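You operate a simulated robot arm through the tools that you are given. There is no shell and no other tool.

The job below is to be done with a simulated robot arm. You get a single attempt, and the scene is never put back.

## Task
Take the yellow band cable off the wheel and route it through both clips.
Fine: open the yellow clip first; both clips end shut on the cable. Where these are worked on the way, their far stop is far enough and under half their travel is too little: yellow clip.

It is judged by the outcome, as a careful person would: the job done as asked, and still so three seconds after it is handed in. It fails if anything else is knocked over, pushed out of place, dropped, spilled or broken.

## Robot
A 7-joint arm with a fingered hand, fixed in place. Base frame: the origin is at the foot of the arm, x ahead of it, y to its left, z up. Lengths are in mm, angles in degrees, forces in N, time in s.
With the tool pointing down near the work surface it reaches from about 300 to 700 mm from the base axis. Its first joint turns from -166.0 to 166.0 degrees. Payload 4 kg.
The TCP is the grasp point between the finger pads, 26 mm short of the fingertips. In the tool frame z runs along the fingers and y along their closing line. Largest opening 156 mm; the body of the gripper starts 73 mm behind the TCP. The gripper is a hand of 4 fingers: y runs from the thumb to the fingers, the wrist lies at [0, 0, -239] in the tool frame.
Orientation is that of the tool frame in the base frame, as a unit quaternion [x, y, z, w]. With the fingers straight down and closing along the base's y, the tool's x points along the base's -x, its y along +y and its z along -z.

## Interface
- The arm moves only by the tool servo_tool. Its argument "increments" is a list of rows, each a list of 2 entries, a list of its own where there are three numbers: the shift along the tool's x, y, z in mm, then the turn, a rotation vector about the tool's x, y, z in degrees. In form: [[[x, y, z], [ax, ay, az]], ...]. A call has 1 to 20 rows; each row shifts and turns the commanded pose from where the row before left it, along the tool's axes as they then stand. Rows are played at 5 a second. More than 50 mm and 8.6 degrees between two rows, and nothing of the call is played. A pose out of reach is approached as far as the arm can. The call stops where the force on the tool passes 40 N (or 10 N more than at its start, if that is more) or the arm is blocked; 0.2 s more then pass. In this call time passes only in rows, and 0.2 s behind the last. It gives the time, the measured TCP pose, the force on the tool (base axes), the opening and the grip force at its end, in the units of the frame above (readings bear some noise), with the torque about the TCP (base axes, N m) and any sound that the robot's microphone picked up, and new pictures: "views" is both (left out), scene, wrist or none.
- Cameras (640 x 400 px; columns grow to the right, rows downward): "scene" is fixed at [37.7, 517.3, 1486.2]; the picture's right is [-0.56, -0.83, 0.00], its down [-0.54, 0.36, -0.76] and it looks along [0.63, -0.42, -0.65] (base axes); focal length 334 px, centre (320, 200). "wrist" rides on the gripper at [58, -58, -91] in the tool frame; the picture's right is [0.71, 0.71, 0.00], its down [-0.53, 0.53, -0.67] and it looks along [-0.47, 0.47, 0.74] (tool axes); focal length 265 px, centre (320, 200). There is no depth. A picture from a camera that has moved, and an enlarged one, comes with that camera's place and axes in the base frame and with its lens. The place of the scene camera against the robot may be out by one fixed shift of up to 25 mm in any direction.
- curl_fingers(finger1, finger2, finger3, thumb_bend): sets how far each is bent, from 0 (flat) to 1 (curled in); at 0.3 the hand is open as for a grip, at 0.7 the pads meet at the TCP. One left out holds its place. A second passes; each finger stops where it meets its share of the squeeze, and holds until it gets a number again. It is the only way to open and close the hand. It gives what a move gives, with no picture; readings hold the bend of each and the force on the fingers (four entries, about 0 where the hand has none), thumb and palm.
- close_up(camera, box): a new picture of the part [left, top, right, bottom] of that camera's present view, enlarged. The clock stands still meanwhile.
- close_job(): hands the job in; it is judged then, once.

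Places have to be worked out from the pictures, the camera data and where the tool is seen. Open the gripper and draw the arm clear of the work before you hand the job in, unless the task says otherwise.

The tools are called after "Emit:" as a command line: name --argument value ..., lists and objects as JSON in quotes. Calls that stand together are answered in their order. servo_tool: Moves the arm, as the interface text tells. Its arguments: {"type":"object","properties":{"increments":{"type":"array","items":{"type":"array"}},"views":{"type":"string","enum":["both","scene","wrist","none"]}},"required":["increments"]} The other tools are called the same way: curl_fingers (finger1, finger2, finger3, thumb_bend) moves the fingers one by one; close_up (camera, box) takes an enlarged picture of a part of a camera's view; close_job () hands the job in.

At the start:

```text
time_s: 0.0
eef_pos: [484.0, 6.6, 983.9]
orientation: [-0.001, 1.0, 0.0, 0.001]
wrist_force: [0.9, 1.0, -0.7]
moment: [0.03, 0.0, -0.01]
finger_gap: 156.0
grip_force: 0.1
shape: jaw
bend: [0.3, 0.3, 0.3, 0.3]
finger forces: [0.1, 0.0, 0.0, 0.0, 0.0, 0.1]
```

scene: 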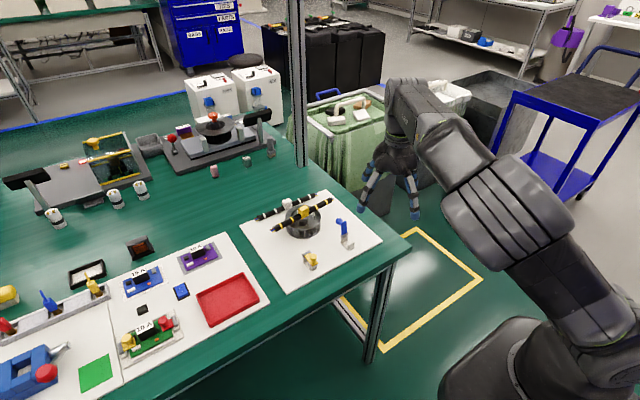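
wrist: 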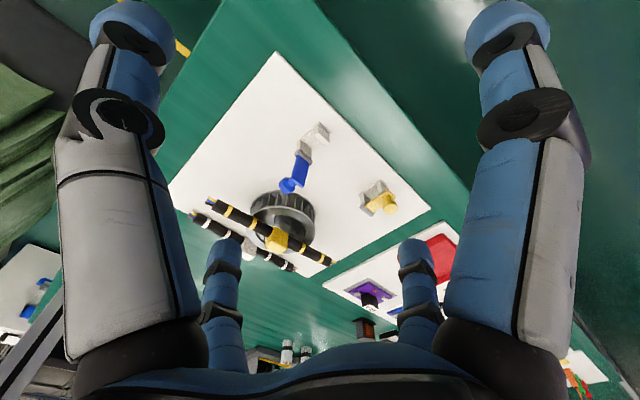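

The scene shows a white panel with a wheel, two cables (white-banded and yellow-banded) and two clips (yellow and blue). I take enlarged pictures of that panel first.

Emit:
close_up --camera "scene" --box '[230, 180, 390, 280]'

Emit:
close_up --camera "wrist" --box '[170, 80, 450, 300]'

```text
4.00 times, centred on (310, 230) of scene
camera zoom: at [37.7, 517.3, 1486.2], right [-0.56, -0.83, 0.0], down [-0.54, 0.36, -0.76], along [0.63, -0.42, -0.65], focal length 1335 px, centre (360, 80)
```

zoom: 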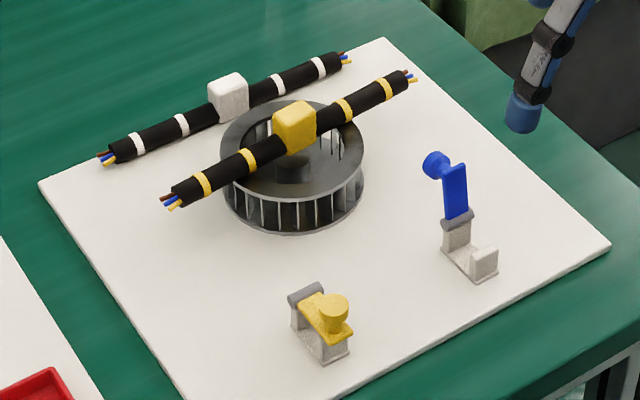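

```text
1.82 times, centred on (310, 190) of wrist
camera zoom: at [426.0, -50.1, 1074.7], right [-0.71, 0.71, 0.0], down [0.53, 0.53, 0.67], along [0.47, 0.47, -0.74], focal length 483 px, centre (338, 218)
```

zoom: 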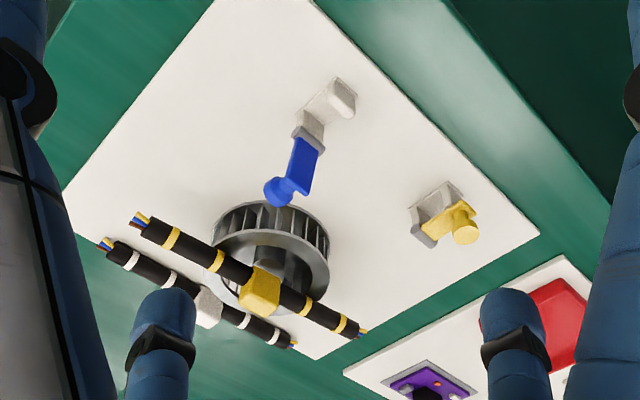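

The clips sit near x≈570, y≈75 (blue) and y≈229 (yellow), with the cable along y on top of the wheel near x≈705. I look closer at the hand's finger layout and the whole wrist picture before moving.

Emit:
close_up --camera "scene" --box '[340, 70, 468, 230]'

Emit:
close_up --camera "wrist" --box '[0, 0, 640, 400]'

```text
2.50 times, centred on (404, 150) of scene
camera zoom: at [37.7, 517.3, 1486.2], right [-0.56, -0.83, 0.0], down [-0.54, 0.36, -0.76], along [0.63, -0.42, -0.65], focal length 834 px, centre (110, 325)
```

zoom: 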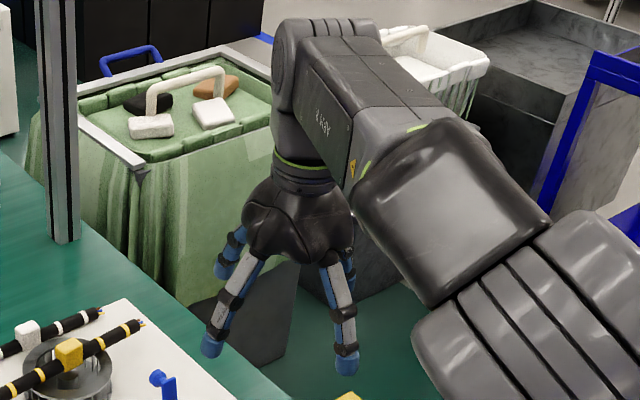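

```text
1.00 times, centred on (320, 200) of wrist (not enlarged: the box is as wide or as high as the picture)
camera zoom: at [426.0, -50.1, 1074.7], right [-0.71, 0.71, 0.0], down [0.53, 0.53, 0.67], along [0.47, 0.47, -0.74], focal length 265 px, centre (320, 200)
```

zoom: 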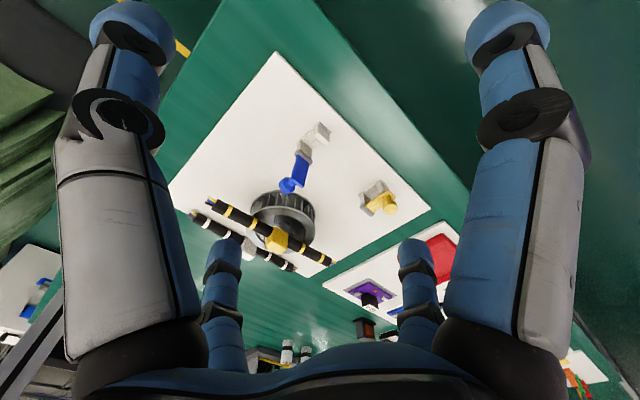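

The hand has four fingers in a cross: thumb at tool −y, others at +y and ±x. I test which number is which finger by bending finger1 in and finger2 flat, up here in free air.

Emit:
curl_fingers --finger1 0.7 --finger2 0.0

```text
time_s: 1.0
eef_pos: [483.0, 6.1, 984.8]
orientation: [-0.001, 1.0, 0.0, -0.001]
wrist_force: [-0.9, -0.4, 0.1]
moment: [-0.01, 0.0, 0.01]
finger_gap: 71.6
grip_force: 0.1
shape: fingers
bend: [0.7, 0.01, 0.3, 0.3]
finger forces: [0.1, 0.0, 0.1, 0.1, 0.0, 0.0]
```

I look at both cameras to see which finger moved how.

Emit:
close_up --camera "wrist" --box '[0, 0, 640, 400]'

Emit:
close_up --camera "scene" --box '[340, 70, 468, 230]'

```text
1.00 times, centred on (320, 200) of wrist (not enlarged: the box is as wide or as high as the picture)
camera zoom: at [426.0, -50.2, 1074.7], right [-0.71, 0.71, 0.0], down [0.53, 0.53, 0.67], along [0.47, 0.47, -0.74], focal length 265 px, centre (320, 200)
```

zoom: 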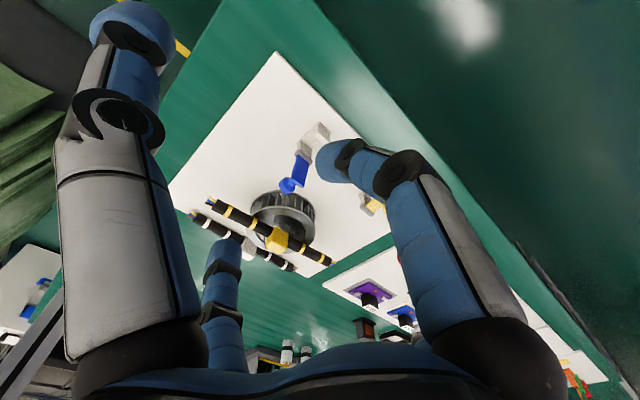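

```text
2.50 times, centred on (404, 150) of scene
camera zoom: at [37.7, 517.3, 1486.2], right [-0.56, -0.83, 0.0], down [-0.54, 0.36, -0.76], along [0.63, -0.42, -0.65], focal length 834 px, centre (110, 325)
```

zoom: 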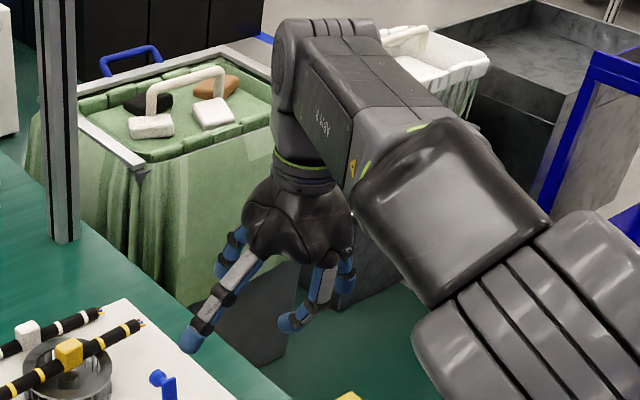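

Finger1 is at tool +x (base −x side), finger2 at +y opposite the thumb, so finger3 is at tool −x. Now I test full curl on finger2 and thumb, to see whether they tuck away above the TCP.

Emit:
curl_fingers --finger1 0.3 --finger2 1.0 --finger3 0.3 --thumb_bend 0.3

Emit:
close_up --camera "wrist" --box '[0, 0, 640, 400]'

Emit:
close_up --camera "scene" --box '[340, 70, 468, 230]'

```text
time_s: 2.0
eef_pos: [483.2, 7.0, 983.4]
orientation: [-0.001, 1.0, 0.0, 0.001]
wrist_force: [0.0, -0.4, 0.3]
moment: [0.01, 0.02, 0.03]
finger_gap: 106.4
grip_force: 0.0
shape: fingers
bend: [0.3, 1.0, 0.3, 0.3]
finger forces: [0.0, 0.1, 0.1, 0.0, 0.0, 0.1]
```

```text
1.00 times, centred on (320, 200) of wrist (not enlarged: the box is as wide or as high as the picture)
camera zoom: at [426.0, -50.2, 1074.7], right [-0.71, 0.71, 0.0], down [0.53, 0.53, 0.67], along [0.47, 0.47, -0.74], focal length 265 px, centre (320, 200)
```

zoom: 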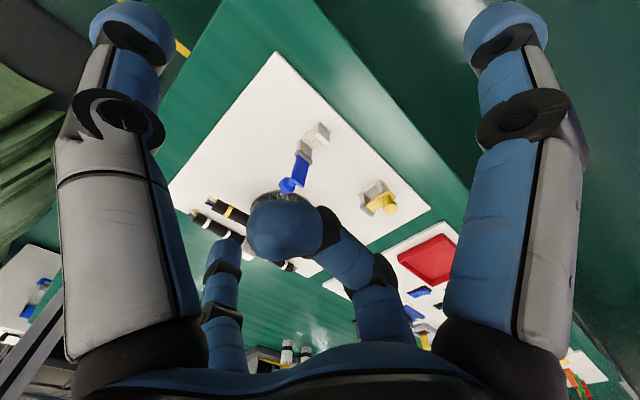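

```text
2.50 times, centred on (404, 150) of scene
camera zoom: at [37.7, 517.3, 1486.2], right [-0.56, -0.83, 0.0], down [-0.54, 0.36, -0.76], along [0.63, -0.42, -0.65], focal length 834 px, centre (110, 325)
```

zoom: 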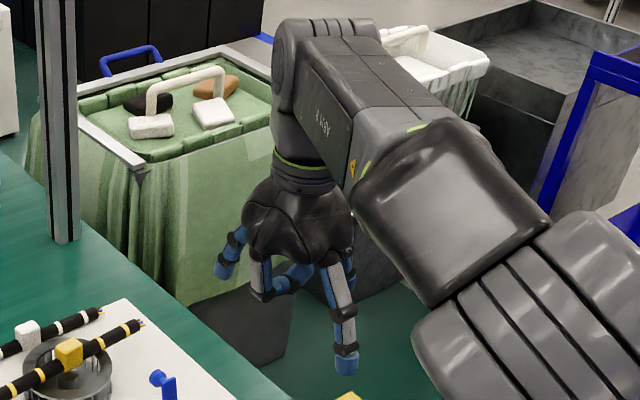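

Finger2 at full curl tucks well above the TCP (tip about 35 mm behind it), which is useful. I reopen it and take high enlargements of both clips and the cable from this pose, then will do the same from another pose to triangulate.

Emit:
curl_fingers --finger2 0.3

Emit:
close_up --camera "wrist" --box '[260, 110, 420, 210]'

Emit:
close_up --camera "wrist" --box '[180, 180, 340, 280]'

```text
time_s: 3.0
eef_pos: [483.6, 6.2, 984.6]
orientation: [-0.002, 1.0, 0.0, 0.0]
wrist_force: [-0.4, 0.5, 0.2]
moment: [0.0, -0.02, 0.0]
finger_gap: 106.3
grip_force: 0.1
shape: fingers
bend: [0.3, 0.3, 0.3, 0.3]
finger forces: [0.0, 0.0, 0.0, 0.1, 0.1, 0.0]
```

```text
4.00 times, centred on (340, 160) of wrist
camera zoom: at [426.0, -50.2, 1074.7], right [-0.71, 0.71, 0.0], down [0.53, 0.53, 0.67], along [0.47, 0.47, -0.74], focal length 1062 px, centre (240, 360)
```

zoom: 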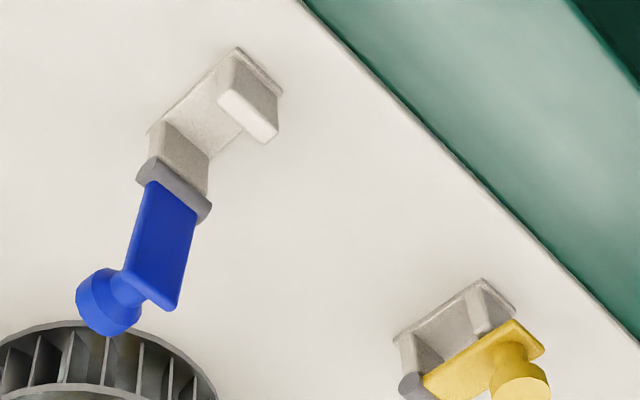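

```text
4.00 times, centred on (260, 230) of wrist
camera zoom: at [426.0, -50.2, 1074.7], right [-0.71, 0.71, 0.0], down [0.53, 0.53, 0.67], along [0.47, 0.47, -0.74], focal length 1062 px, centre (560, 80)
```

zoom: 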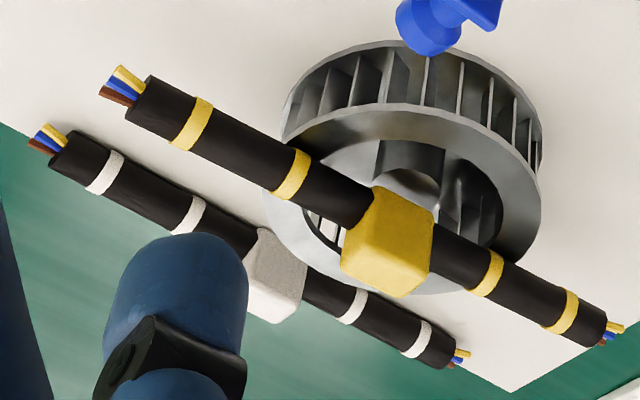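

The mushroom-shaped knobs on the lids and the U-shaped clip bases with hinges on the +x side are clear. Now I move 120 mm toward +y (tool +y) staying high, for a second viewpoint.

Emit:
servo_tool --increments '[[[0, 30, 0], [0, 0, 0]], [[0, 30, 0], [0, 0, 0]], [[0, 30, 0], [0, 0, 0]], [[0, 30, 0], [0, 0, 0]], [[0, 0, 0], [0, 0, 0]]]' --views "wrist"

```text
time_s: 4.2
eef_pos: [483.2, 124.8, 983.0]
orientation: [0.0, 1.0, 0.0, -0.001]
wrist_force: [0.0, -0.3, -0.2]
moment: [0.0, -0.02, 0.01]
finger_gap: 106.1
grip_force: 0.0
shape: fingers
bend: [0.3, 0.3, 0.3, 0.3]
finger forces: [0.1, 0.1, 0.0, 0.0, 0.1, 0.0]
camera wrist: at [425.9, 68.0, 1074.1], right [-0.71, 0.71, 0.0], down [0.53, 0.53, 0.67], along [0.47, 0.47, -0.74], focal length 265 px, centre (320, 200)
```

wrist: 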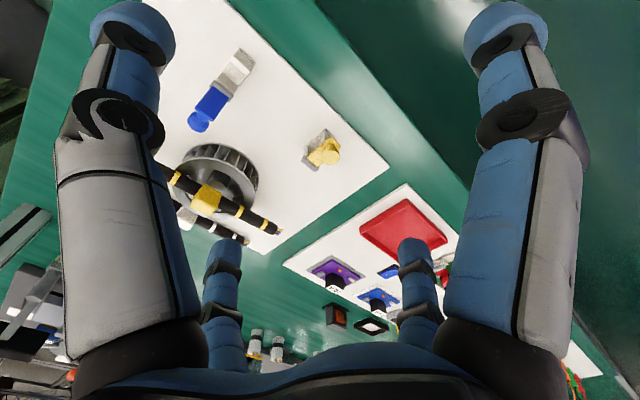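

I enlarge the clips and cable from this second viewpoint to triangulate.

Emit:
close_up --camera "wrist" --box '[180, 30, 340, 130]'

Emit:
close_up --camera "wrist" --box '[270, 110, 370, 172]'

Emit:
close_up --camera "wrist" --box '[150, 140, 310, 240]'

```text
4.00 times, centred on (260, 80) of wrist
camera zoom: at [425.9, 68.0, 1074.1], right [-0.71, 0.71, 0.0], down [0.53, 0.53, 0.67], along [0.47, 0.47, -0.74], focal length 1062 px, centre (560, 680)
```

zoom: 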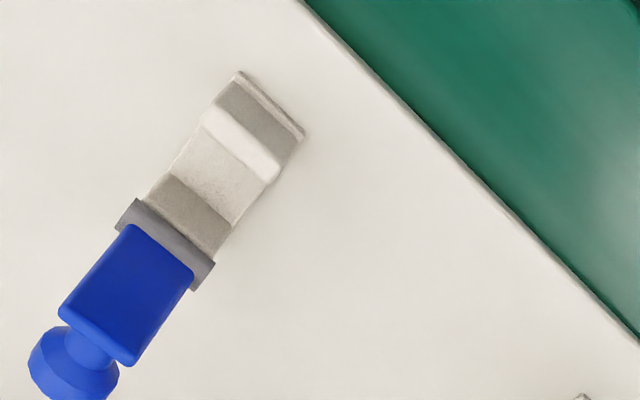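

```text
6.40 times, centred on (320, 141) of wrist
camera zoom: at [425.9, 68.0, 1074.1], right [-0.71, 0.71, 0.0], down [0.53, 0.53, 0.67], along [0.47, 0.47, -0.74], focal length 1699 px, centre (320, 578)
```

zoom: 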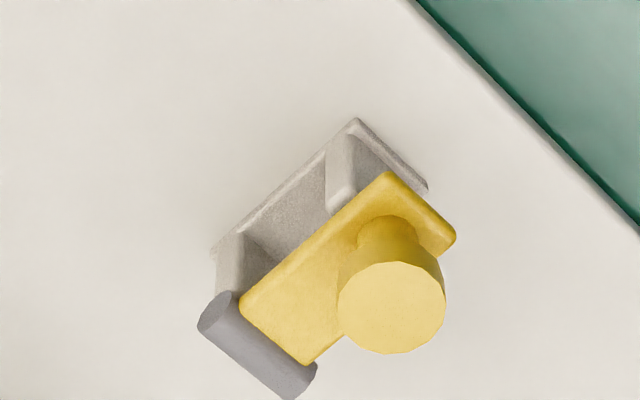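

```text
4.00 times, centred on (230, 190) of wrist
camera zoom: at [425.9, 68.0, 1074.1], right [-0.71, 0.71, 0.0], down [0.53, 0.53, 0.67], along [0.47, 0.47, -0.74], focal length 1062 px, centre (680, 240)
```

zoom: 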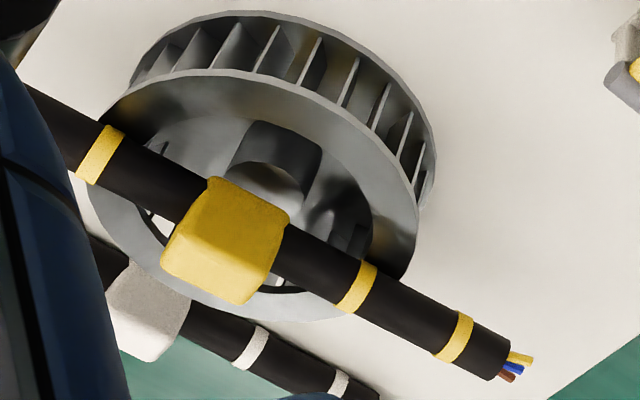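

Triangulation gives: blue clip centred y≈67, yellow clip y≈197, hinges at x≈572, z≈787, yellow knob head near (535,197,805), blue knob (open, far stop) near (599,66,821), yellow block on cable near (697,128,814). I move above the yellow knob, still 60+ mm clear, to check the alignment.

Emit:
servo_tool --increments '[[[-13, 18, 20], [0, 0, 0]], [[-13, 18, 20], [0, 0, 0]], [[-13, 18, 20], [0, 0, 0]], [[-12, 17, 23], [0, 0, 0]], [[0, 0, 0], [0, 0, 0]], [[0, 0, 0], [0, 0, 0]]]'

```text
time_s: 5.6
eef_pos: [534.9, 197.5, 900.2]
orientation: [-0.002, 1.0, 0.0, 0.0]
wrist_force: [-0.9, 0.2, -0.1]
moment: [0.01, -0.02, 0.02]
finger_gap: 106.3
grip_force: 0.0
shape: fingers
bend: [0.3, 0.3, 0.3, 0.3]
finger forces: [0.0, 0.0, 0.0, 0.0, 0.0, 0.0]
camera wrist: at [476.5, 140.9, 991.3], right [-0.71, 0.71, 0.0], down [0.53, 0.53, 0.67], along [0.47, 0.47, -0.74], focal length 265 px, centre (320, 200)
```

scene: 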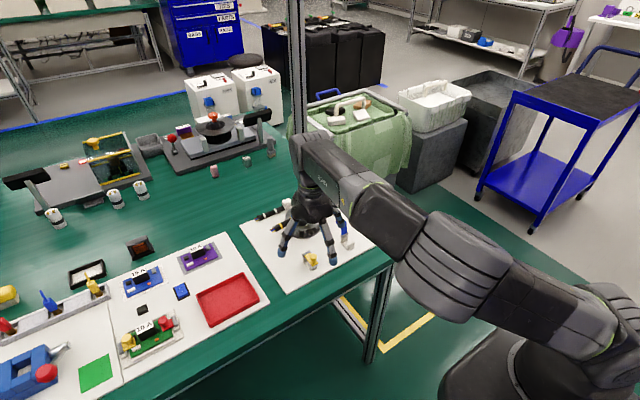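
wrist: 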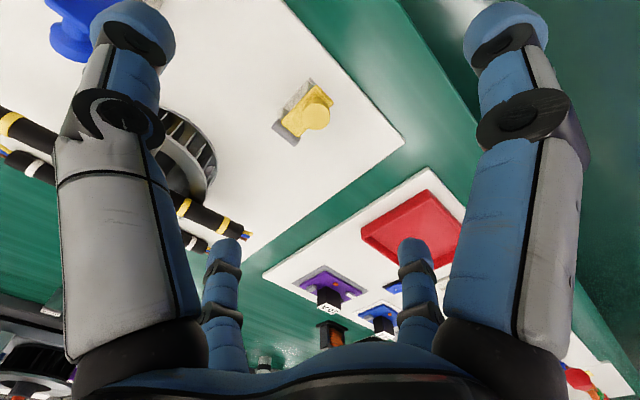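

I enlarge the yellow clip and the scene view to check knob alignment.

Emit:
close_up --camera "wrist" --box '[256, 70, 352, 150]'

Emit:
close_up --camera "scene" --box '[250, 180, 378, 280]'

```text
5.00 times, centred on (304, 110) of wrist
camera zoom: at [476.5, 140.9, 991.3], right [-0.71, 0.71, 0.0], down [0.53, 0.53, 0.67], along [0.47, 0.47, -0.74], focal length 1327 px, centre (400, 650)
```

zoom: 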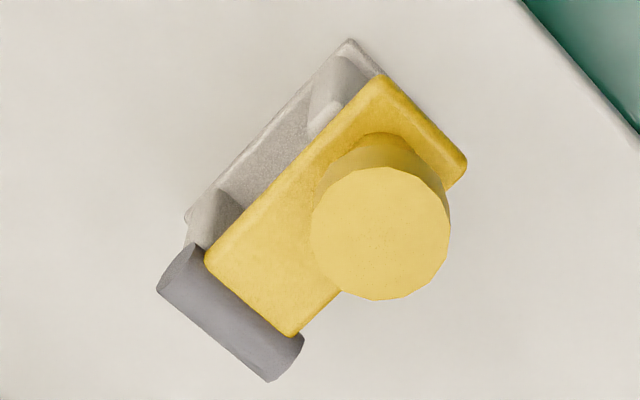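

```text
4.00 times, centred on (314, 230) of scene
camera zoom: at [37.7, 517.3, 1486.2], right [-0.56, -0.83, 0.0], down [-0.54, 0.36, -0.76], along [0.63, -0.42, -0.65], focal length 1335 px, centre (344, 80)
```

zoom: 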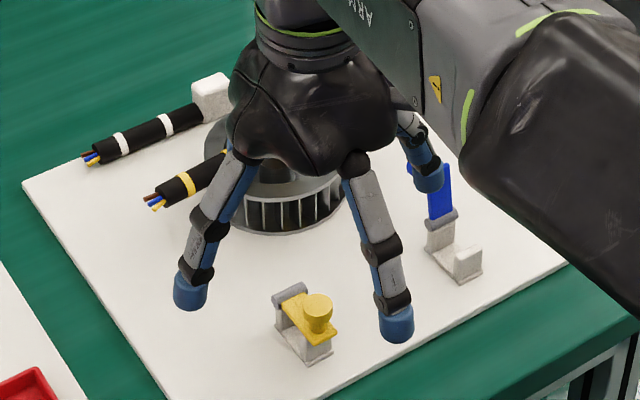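

The knob top is at about (536.3,196.7,813), diameter ≈19.5 mm, lid 18 mm wide; I will pinch it along y with thumb and finger2. First I tuck finger3 (the +x one) fully so it can't touch the cable during the arc, then lower to TCP z≈820.

Emit:
curl_fingers --finger1 0.15 --finger3 1.0

Emit:
servo_tool --increments '[[[-1, 0, 20], [0, 0, 0]], [[-1, -1, 20], [0, 0, 0]], [[0, 0, 20], [0, 0, 0]], [[0, 0, 18], [0, 0, 0]], [[0, 0, 0], [0, 0, 0]], [[0, 0, 0], [0, 0, 0]]]'

```text
time_s: 6.6
eef_pos: [534.2, 197.1, 900.7]
orientation: [0.0, 1.0, 0.0, 0.0]
wrist_force: [-0.6, 0.8, 0.4]
moment: [-0.02, -0.04, -0.02]
finger_gap: 119.5
grip_force: 0.1
shape: fingers
bend: [0.15, 0.3, 1.0, 0.3]
finger forces: [0.0, 0.1, 0.0, 0.0, 0.0, 0.0]
```

```text
time_s: 8.0
eef_pos: [535.6, 195.7, 823.2]
orientation: [-0.001, 1.0, 0.0, 0.0]
wrist_force: [-0.1, 0.1, 0.8]
moment: [-0.01, -0.01, 0.0]
finger_gap: 120.1
grip_force: 0.0
shape: fingers
bend: [0.15, 0.3, 1.0, 0.3]
finger forces: [0.1, 0.0, 0.0, 0.0, 0.0, 0.0]
camera wrist: at [478.9, 139.1, 913.5], right [-0.71, 0.71, 0.0], down [0.53, 0.53, 0.67], along [0.47, 0.47, -0.74], focal length 265 px, centre (320, 200)
```

scene: 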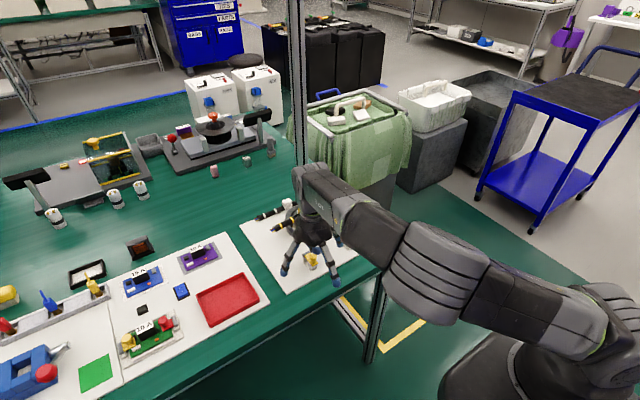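
wrist: 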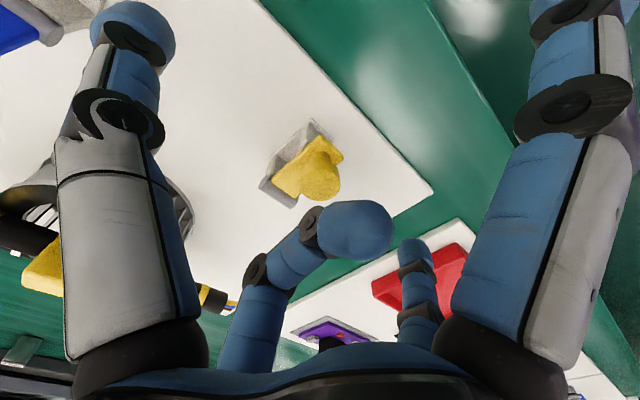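

The knob sits right on the tool axis (TCP ≈ (536.6,195.8,822.6)). I close thumb and finger2 on it.

Emit:
curl_fingers --finger2 0.7 --thumb_bend 0.7

Emit:
close_up --camera "wrist" --box '[160, 60, 480, 260]'

Emit:
close_up --camera "scene" --box '[250, 180, 378, 290]'

```text
time_s: 9.0
eef_pos: [537.6, 196.3, 822.7]
orientation: [-0.001, 1.0, 0.0, 0.0]
wrist_force: [0.1, -1.8, -0.3]
moment: [-0.02, -0.03, 0.01]
finger_gap: 90.4
grip_force: 3.9
shape: fingers
bend: [0.15, 0.66, 1.0, 0.67]
finger forces: [0.1, 3.1, 0.0, 0.1, 5.2, 0.0]
```

```text
2.00 times, centred on (320, 160) of wrist
camera zoom: at [478.9, 138.9, 913.6], right [-0.71, 0.71, 0.0], down [0.53, 0.53, 0.67], along [0.47, 0.47, -0.74], focal length 531 px, centre (320, 280)
```

zoom: 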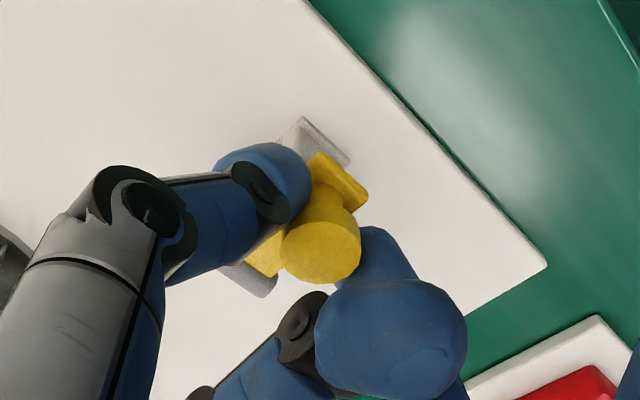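

```text
3.64 times, centred on (314, 235) of scene
camera zoom: at [37.7, 517.3, 1486.2], right [-0.56, -0.83, 0.0], down [-0.54, 0.36, -0.76], along [0.63, -0.42, -0.65], focal length 1214 px, centre (342, 73)
```

zoom: 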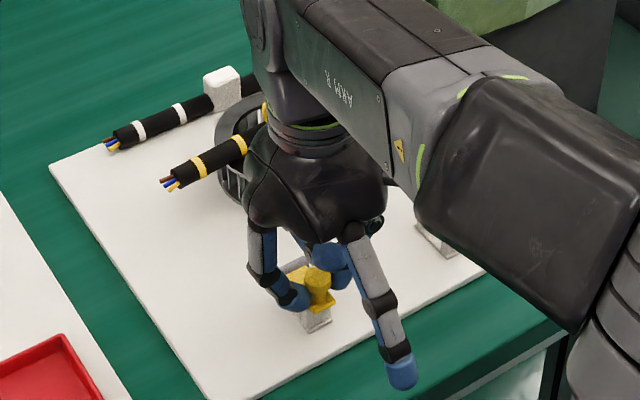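

Thumb and finger2 hold the knob's neck under its head (≈4 N). I begin the opening arc about the hinge (572,787): first ≈40° as 4 rows, then check.

Emit:
servo_tool --increments '[[[-3.7, 0, -6.0], [0, 0, 0]], [[-4.6, 0, -5.2], [0, 0, 0]], [[-5.5, 0, -4.4], [0, 0, 0]], [[-6.2, 0, -3.3], [0, 0, 0]], [[0, 0, 0], [0, 0, 0]]]'

```text
time_s: 10.2
eef_pos: [556.2, 197.4, 841.9]
orientation: [0.0, 1.0, 0.0, 0.0]
wrist_force: [-1.1, -3.3, -0.2]
moment: [-0.09, 0.06, -0.02]
finger_gap: 90.5
grip_force: 4.5
shape: fingers
bend: [0.15, 0.67, 1.0, 0.67]
finger forces: [0.1, 2.8, 0.1, 0.1, 6.2, 0.0]
camera wrist: at [498.8, 139.7, 932.8], right [-0.71, 0.71, 0.0], down [0.53, 0.53, 0.67], along [0.47, 0.47, -0.74], focal length 265 px, centre (320, 200)
```

scene: 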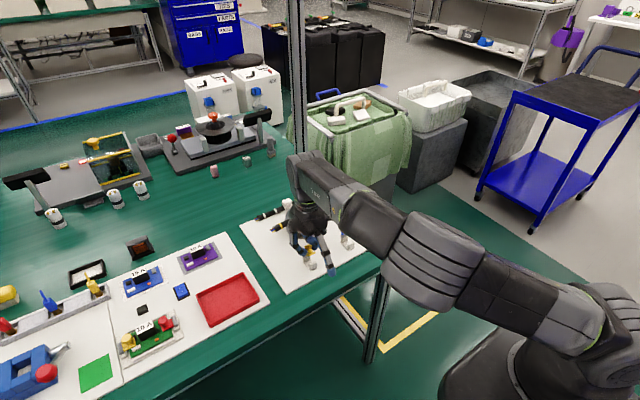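
wrist: 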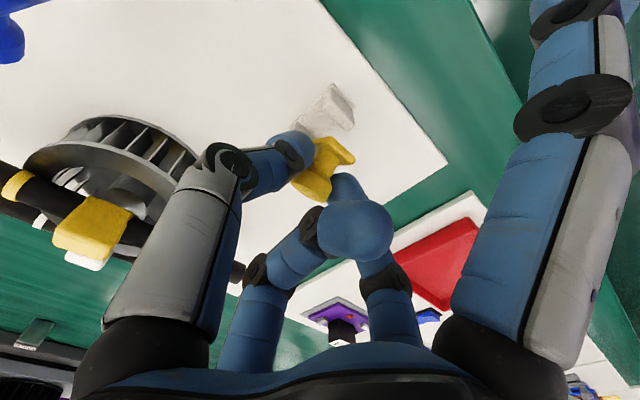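

The lid is rising with the hand, and the grip holds. I check the detail quickly, then continue the arc.

Emit:
close_up --camera "wrist" --box '[240, 60, 400, 220]'

Emit:
servo_tool --increments '[[[-6.6, 0, -2.3], [0, 0, 0]], [[-7.0, 0, -1.0], [0, 0, 0]], [[-7.0, 0, 0.2], [0, 0, 0]], [[0, 0, 0], [0, 0, 0]]]'

Emit:
close_up --camera "wrist" --box '[240, 60, 400, 220]'

```text
2.50 times, centred on (320, 140) of wrist
camera zoom: at [498.8, 139.7, 932.8], right [-0.71, 0.71, 0.0], down [0.53, 0.53, 0.67], along [0.47, 0.47, -0.74], focal length 664 px, centre (320, 350)
```

zoom: 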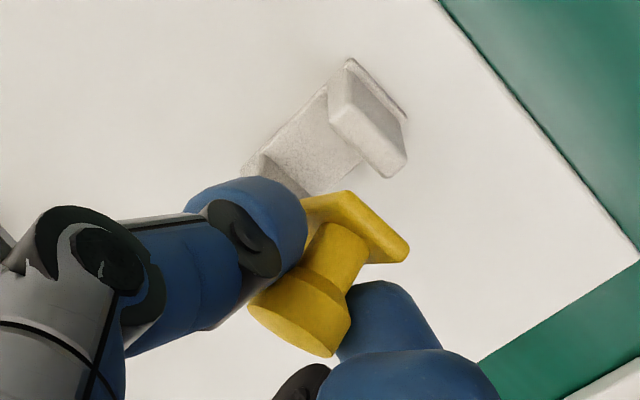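

```text
time_s: 11.2
eef_pos: [577.1, 196.3, 845.0]
orientation: [-0.001, 1.0, 0.001, 0.0]
wrist_force: [-0.6, -3.7, -1.9]
moment: [-0.1, 0.02, -0.02]
finger_gap: 90.3
grip_force: 4.1
shape: fingers
bend: [0.15, 0.67, 1.0, 0.67]
finger forces: [0.0, 2.4, 0.0, 0.1, 5.9, 0.0]
camera wrist: at [519.1, 139.9, 935.6], right [-0.71, 0.71, 0.0], down [0.53, 0.53, 0.67], along [0.47, 0.47, -0.74], focal length 265 px, centre (320, 200)
```

scene: 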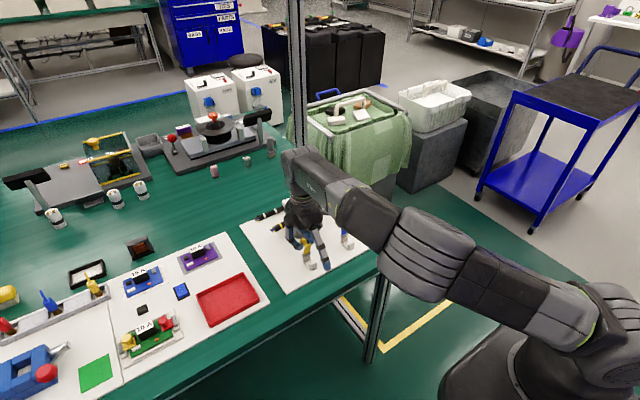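
wrist: 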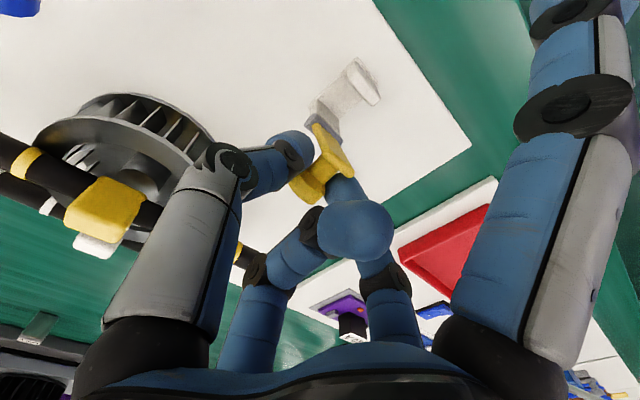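

```text
2.50 times, centred on (320, 140) of wrist
camera zoom: at [519.1, 139.9, 935.6], right [-0.71, 0.71, 0.0], down [0.53, 0.53, 0.67], along [0.47, 0.47, -0.74], focal length 664 px, centre (320, 350)
```

zoom: 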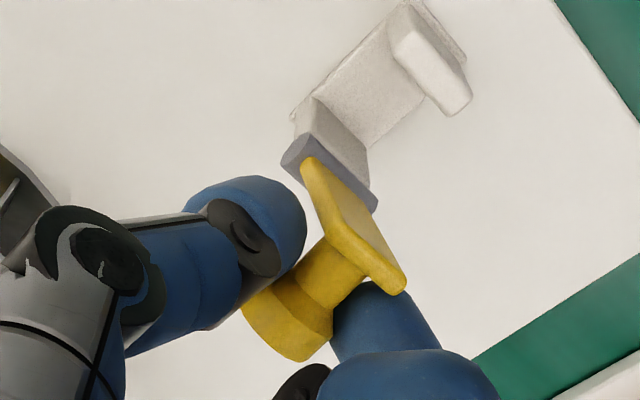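

The lid is at about 70° and following well. I continue to the far stop (~103°), with a slight overshoot to make sure it reaches the stop.

Emit:
servo_tool --increments '[[[-6.9, 0, 1.4], [0, 0, 0]], [[-6.5, 0, 2.6], [0, 0, 0]], [[-6.0, 0, 3.7], [0, 0, 0]], [[-2.5, 0, 1.8], [0, 0, 0]], [[-1.5, 0, 1.2], [0, 0, 0]], [[0, 0, 0], [0, 0, 0]]]'

Emit:
close_up --camera "wrist" --box '[240, 60, 400, 220]'

Emit:
close_up --camera "scene" --box '[250, 180, 378, 290]'

```text
time_s: 12.6
eef_pos: [598.5, 196.1, 835.4]
orientation: [0.0, 1.0, 0.001, 0.0]
wrist_force: [-4.1, -3.0, -1.1]
moment: [-0.05, 0.06, -0.04]
finger_gap: 90.2
grip_force: 4.1
shape: fingers
bend: [0.15, 0.67, 1.0, 0.67]
finger forces: [0.0, 2.8, 0.0, 0.1, 5.3, 0.0]
camera wrist: at [541.8, 139.6, 925.1], right [-0.71, 0.71, 0.0], down [0.53, 0.53, 0.67], along [0.47, 0.47, -0.74], focal length 265 px, centre (320, 200)
```

scene: 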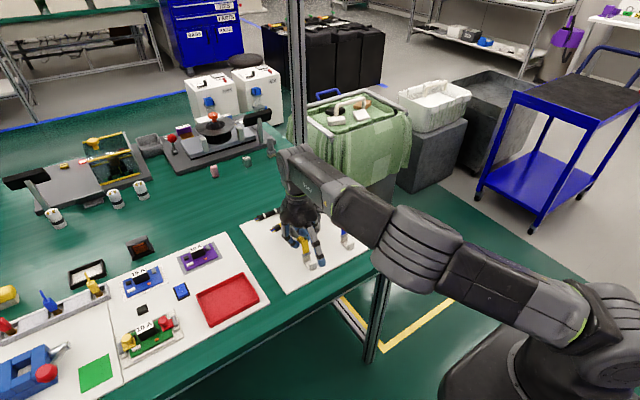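
wrist: 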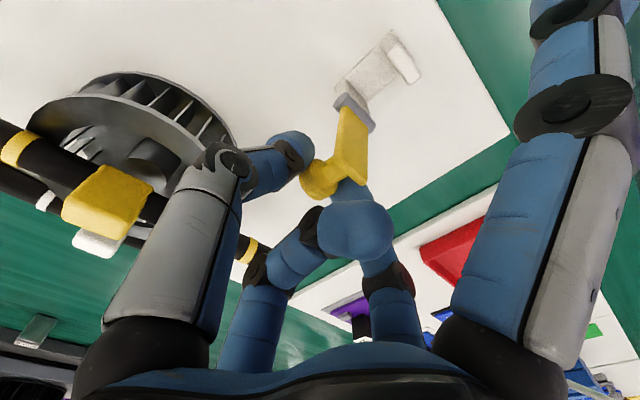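

```text
2.50 times, centred on (320, 140) of wrist
camera zoom: at [541.8, 139.6, 925.1], right [-0.71, 0.71, 0.0], down [0.53, 0.53, 0.67], along [0.47, 0.47, -0.74], focal length 664 px, centre (320, 350)
```

zoom: 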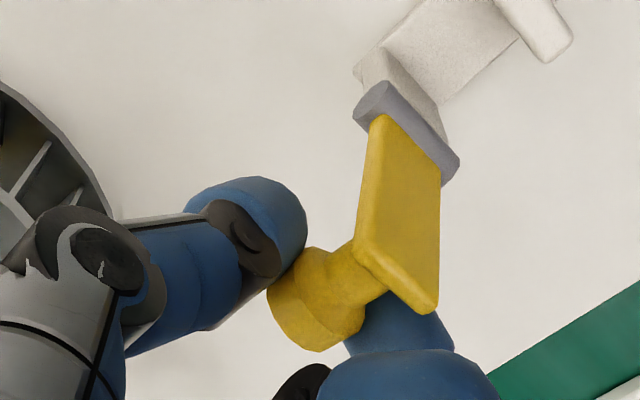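

```text
3.64 times, centred on (314, 235) of scene
camera zoom: at [37.7, 517.3, 1486.2], right [-0.56, -0.83, 0.0], down [-0.54, 0.36, -0.76], along [0.63, -0.42, -0.65], focal length 1214 px, centre (342, 73)
```

zoom: 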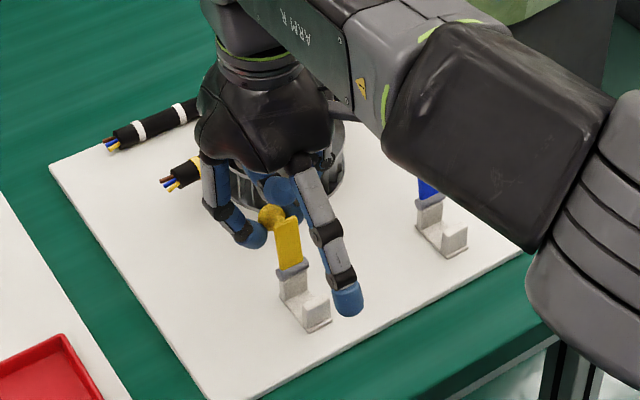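

The lid is past vertical with a −4 N reaction building, so it is at or near its stop. I nudge a little more to confirm it bears on the stop.

Emit:
servo_tool --increments '[[[-1.5, 0, 1.2], [0, 0, 0]], [[-1.5, 0, 1.2], [0, 0, 0]], [[0, 0, 0], [0, 0, 0]]]' --views "none"

Emit:
close_up --camera "wrist" --box '[240, 60, 400, 220]'

```text
time_s: 13.4
eef_pos: [603.2, 196.7, 832.3]
orientation: [-0.001, 1.0, 0.0, 0.0]
wrist_force: [-6.0, -3.0, -1.4]
moment: [-0.04, 0.07, 0.0]
finger_gap: 90.5
grip_force: 3.5
shape: fingers
bend: [0.15, 0.67, 1.0, 0.67]
finger forces: [0.0, 2.3, 0.0, 0.0, 5.1, 0.0]
```

```text
2.50 times, centred on (320, 140) of wrist
camera zoom: at [545.3, 139.8, 923.2], right [-0.71, 0.71, 0.0], down [0.53, 0.53, 0.67], along [0.47, 0.47, -0.74], focal length 664 px, centre (320, 350)
```

zoom: 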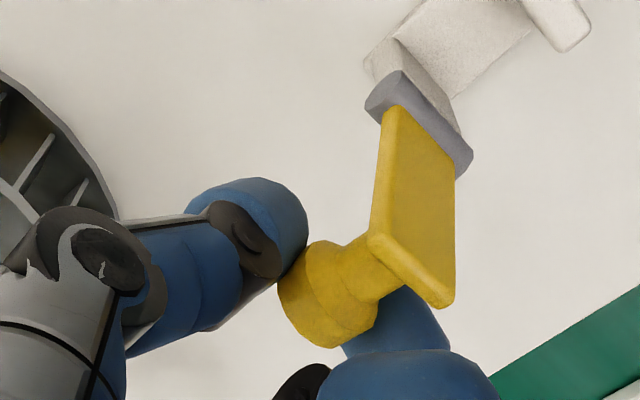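

The reaction rose to 6 N and the knob slips in the grip, so the yellow lid is at its far stop. I release the knob and rise straight up.

Emit:
curl_fingers --finger2 0.3 --thumb_bend 0.3

Emit:
servo_tool --increments '[[[0, 0, -20], [0, 0, 0]], [[0, 0, -25], [0, 0, 0]], [[0, 0, -25], [0, 0, 0]], [[0, 0, 0], [0, 0, 0]]]'

```text
time_s: 14.4
eef_pos: [603.1, 195.9, 832.4]
orientation: [-0.001, 1.0, 0.0, 0.0]
wrist_force: [-0.9, 0.5, -0.2]
moment: [-0.03, 0.02, -0.01]
finger_gap: 119.6
grip_force: 0.0
shape: fingers
bend: [0.15, 0.3, 1.0, 0.3]
finger forces: [0.0, 0.0, 0.0, 0.0, 0.1, 0.0]
```

```text
time_s: 15.4
eef_pos: [603.2, 194.0, 900.5]
orientation: [-0.002, 1.0, 0.0, 0.0]
wrist_force: [0.0, -1.1, -0.4]
moment: [0.03, 0.01, 0.0]
finger_gap: 119.6
grip_force: 0.1
shape: fingers
bend: [0.15, 0.3, 1.0, 0.3]
finger forces: [0.0, 0.0, 0.1, 0.0, 0.0, 0.0]
camera wrist: at [545.9, 137.3, 990.8], right [-0.71, 0.71, 0.0], down [0.53, 0.53, 0.67], along [0.47, 0.47, -0.74], focal length 265 px, centre (320, 200)
```

scene: 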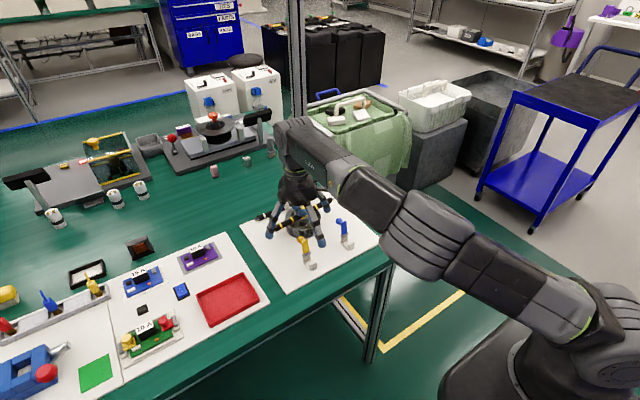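
wrist: 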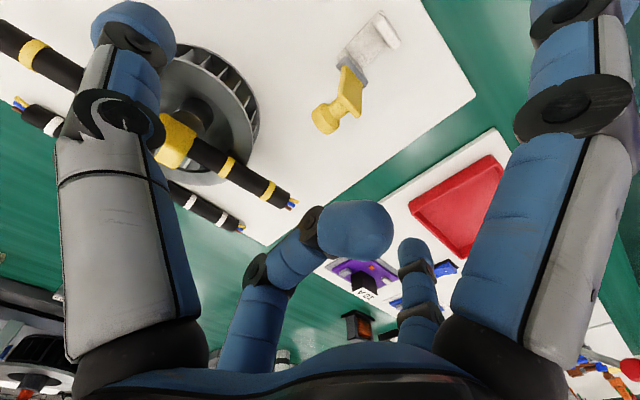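

The yellow lid stays open. Now I go above the cable's yellow block (≈(697,128)), rising 20 mm, and reopen finger3.

Emit:
servo_tool --increments '[[[-18.8, -13.2, -4], [0, 0, 0]], [[-18.8, -13.2, -4], [0, 0, 0]], [[-18.8, -13.2, -4], [0, 0, 0]], [[-18.8, -13.2, -4], [0, 0, 0]], [[-18.8, -13.2, -4], [0, 0, 0]], [[0, 0, 0], [0, 0, 0]], [[0, 0, 0], [0, 0, 0]]]' --views "none"

Emit:
curl_fingers --finger1 0.3 --finger2 0.0 --finger3 0.3 --thumb_bend 0.0

Emit:
close_up --camera "wrist" --box '[0, 0, 640, 400]'

Emit:
close_up --camera "wrist" --box '[160, 40, 480, 240]'

Emit:
close_up --camera "scene" --box '[230, 140, 390, 290]'

```text
time_s: 17.0
eef_pos: [686.1, 127.7, 917.8]
orientation: [0.0, 1.0, -0.001, -0.001]
wrist_force: [0.0, -0.4, 0.0]
moment: [0.0, 0.02, 0.01]
finger_gap: 120.1
grip_force: 0.0
shape: fingers
bend: [0.15, 0.3, 1.0, 0.3]
finger forces: [0.0, 0.0, 0.1, 0.0, 0.0, 0.0]
out of reach, approached as far as the arm can: row 5
```

```text
time_s: 18.0
eef_pos: [684.8, 127.3, 917.4]
orientation: [-0.001, 1.0, 0.0, 0.0]
wrist_force: [0.8, -0.5, 1.0]
moment: [0.01, 0.01, -0.03]
finger_gap: 131.4
grip_force: 0.0
shape: fingers
bend: [0.3, 0.01, 0.3, 0.0]
finger forces: [0.0, 0.0, 0.0, 0.1, 0.1, 0.0]
```

```text
1.00 times, centred on (320, 200) of wrist (not enlarged: the box is as wide or as high as the picture)
camera zoom: at [627.3, 70.6, 1007.7], right [-0.71, 0.71, 0.0], down [0.53, 0.53, 0.67], along [0.47, 0.47, -0.74], focal length 265 px, centre (320, 200)
```

zoom: 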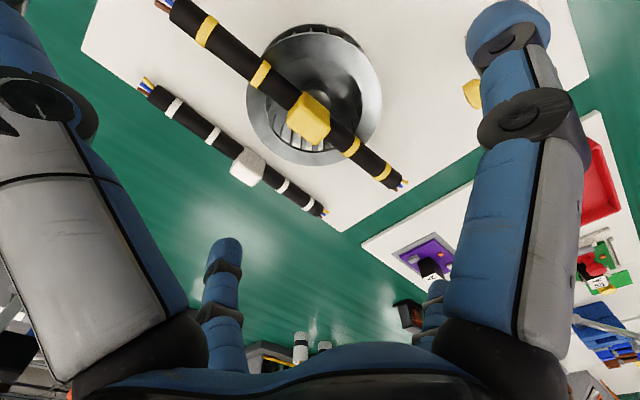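

```text
2.00 times, centred on (320, 140) of wrist
camera zoom: at [627.3, 70.6, 1007.7], right [-0.71, 0.71, 0.0], down [0.53, 0.53, 0.67], along [0.47, 0.47, -0.74], focal length 531 px, centre (320, 320)
```

zoom: 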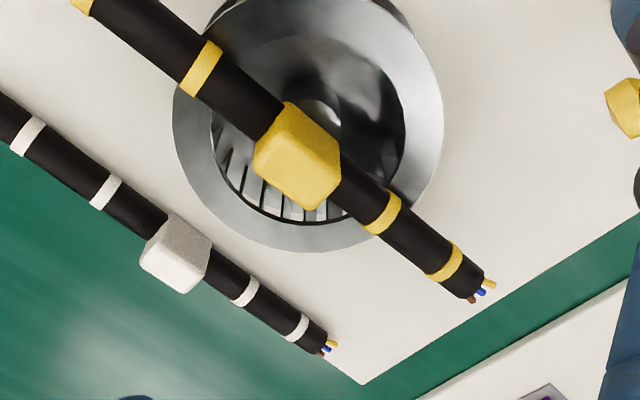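

```text
2.67 times, centred on (310, 215) of scene
camera zoom: at [37.7, 517.3, 1486.2], right [-0.56, -0.83, 0.0], down [-0.54, 0.36, -0.76], along [0.63, -0.42, -0.65], focal length 890 px, centre (347, 160)
```

zoom: 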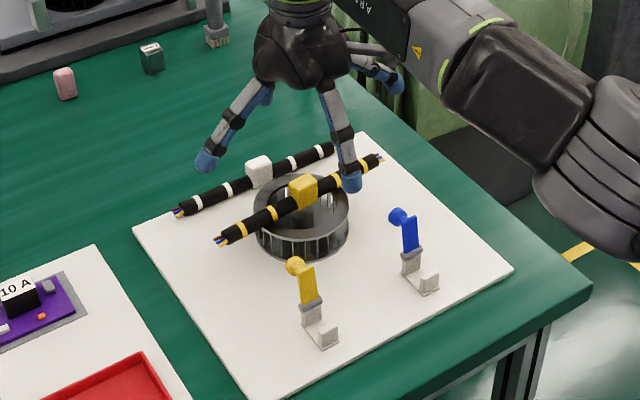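

The arm stalls at x≈685 here (reach limit at this height), with the block measured at (696.6,128,814.3) and the cable turned about −5° from base y. I enlarge the block for its size before descending, where reach should be better.

Emit:
close_up --camera "wrist" --box '[270, 80, 350, 150]'

Emit:
close_up --camera "scene" --box '[290, 195, 360, 245]'

```text
5.71 times, centred on (310, 115) of wrist
camera zoom: at [627.3, 70.6, 1007.7], right [-0.71, 0.71, 0.0], down [0.53, 0.53, 0.67], along [0.47, 0.47, -0.74], focal length 1517 px, centre (377, 686)
```

zoom: 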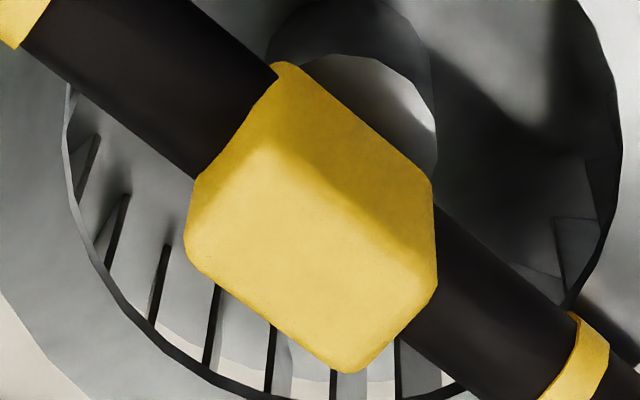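

```text
8.00 times, centred on (325, 220) of scene
camera zoom: at [37.7, 517.3, 1486.2], right [-0.56, -0.83, 0.0], down [-0.54, 0.36, -0.76], along [0.63, -0.42, -0.65], focal length 2670 px, centre (280, 40)
```

zoom: 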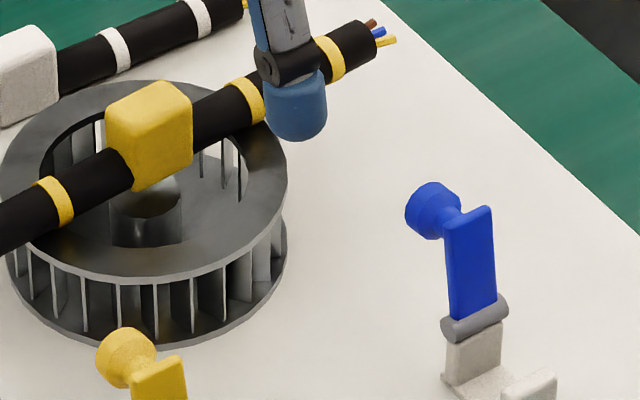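

The block is a handle about 29 mm along the cable, ~19 mm across and ~30 mm tall (z≈799–829). I yaw the hand 5° to square finger1/finger3 to the cable and descend 50 mm, watching whether x reaches 697.

Emit:
servo_tool --increments '[[[0, 0, 15], [0, 0, -2.5]], [[0, 0, 15], [0, 0, -2.5]], [[0, 0, 15], [0, 0, 0]], [[0, 0, 5], [0, 0, 0]], [[0, 0, 0], [0, 0, 0]], [[0, 0, 0], [0, 0, 0]]]' --views "wrist"

```text
time_s: 19.4
eef_pos: [686.7, 127.5, 867.3]
orientation: [-0.044, 0.999, 0.0, 0.0]
wrist_force: [-0.3, -0.2, 0.1]
moment: [0.0, 0.01, 0.0]
finger_gap: 131.2
grip_force: 0.0
shape: fingers
bend: [0.3, 0.01, 0.3, 0.0]
finger forces: [0.0, 0.0, 0.1, 0.0, 0.1, 0.1]
camera wrist: at [632.9, 66.5, 958.7], right [-0.77, 0.64, 0.0], down [0.48, 0.57, 0.67], along [0.43, 0.51, -0.74], focal length 265 px, centre (320, 200)
```

wrist: 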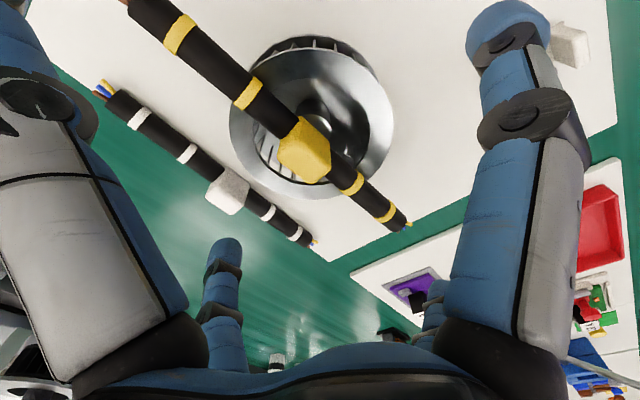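

Yaw is right. The commanded x was clipped at ≈686, so I now push outward 11 mm in +x at this lower height.

Emit:
servo_tool --increments '[[[-5.5, 0, 5], [0, 0, 0]], [[-5.5, 0, 5], [0, 0, 0]], [[0, 0, 0], [0, 0, 0]], [[0, 0, 0], [0, 0, 0]]]' --views "wrist"

```text
time_s: 20.4
eef_pos: [695.5, 128.4, 858.3]
orientation: [-0.045, 0.999, 0.001, 0.0]
wrist_force: [0.0, -0.1, -0.8]
moment: [0.0, -0.02, 0.0]
finger_gap: 131.0
grip_force: 0.0
shape: fingers
bend: [0.3, 0.01, 0.3, 0.0]
finger forces: [0.0, 0.1, 0.0, 0.0, 0.1, 0.0]
camera wrist: at [643.9, 67.2, 948.4], right [-0.77, 0.64, 0.0], down [0.48, 0.57, 0.67], along [0.43, 0.51, -0.74], focal length 265 px, centre (320, 200)
```

wrist: 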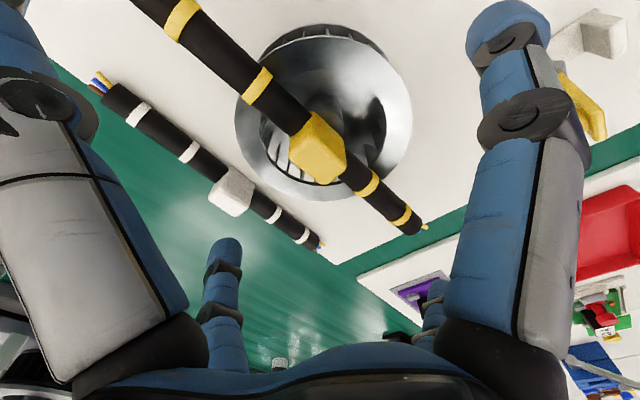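

Reach is now fine (TCP ≈ (696.4,128.7,857.5)). I enlarge to check the block against the tool axis (column 320).

Emit:
close_up --camera "wrist" --box '[256, 90, 384, 190]'

Emit:
close_up --camera "scene" --box '[240, 150, 368, 250]'

```text
4.00 times, centred on (320, 140) of wrist
camera zoom: at [643.9, 67.2, 948.4], right [-0.77, 0.64, 0.0], down [0.48, 0.57, 0.67], along [0.43, 0.51, -0.74], focal length 1062 px, centre (320, 440)
```

zoom: 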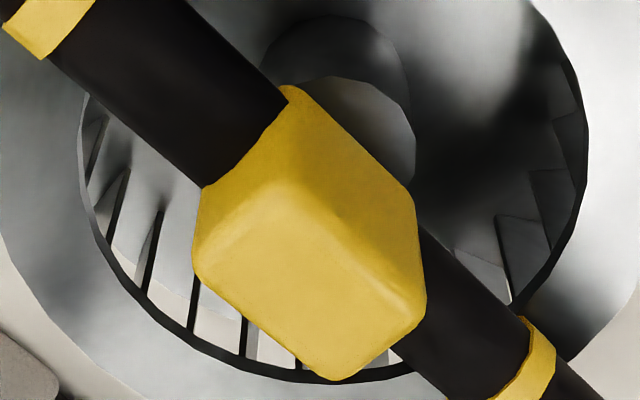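

```text
4.00 times, centred on (304, 200) of scene
camera zoom: at [37.7, 517.3, 1486.2], right [-0.56, -0.83, 0.0], down [-0.54, 0.36, -0.76], along [0.63, -0.42, -0.65], focal length 1335 px, centre (384, 200)
```

zoom: 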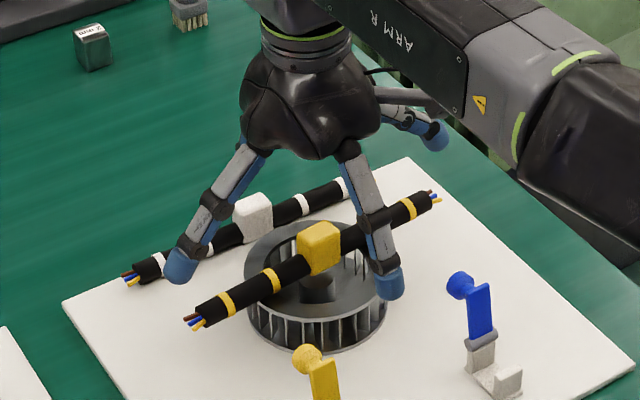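

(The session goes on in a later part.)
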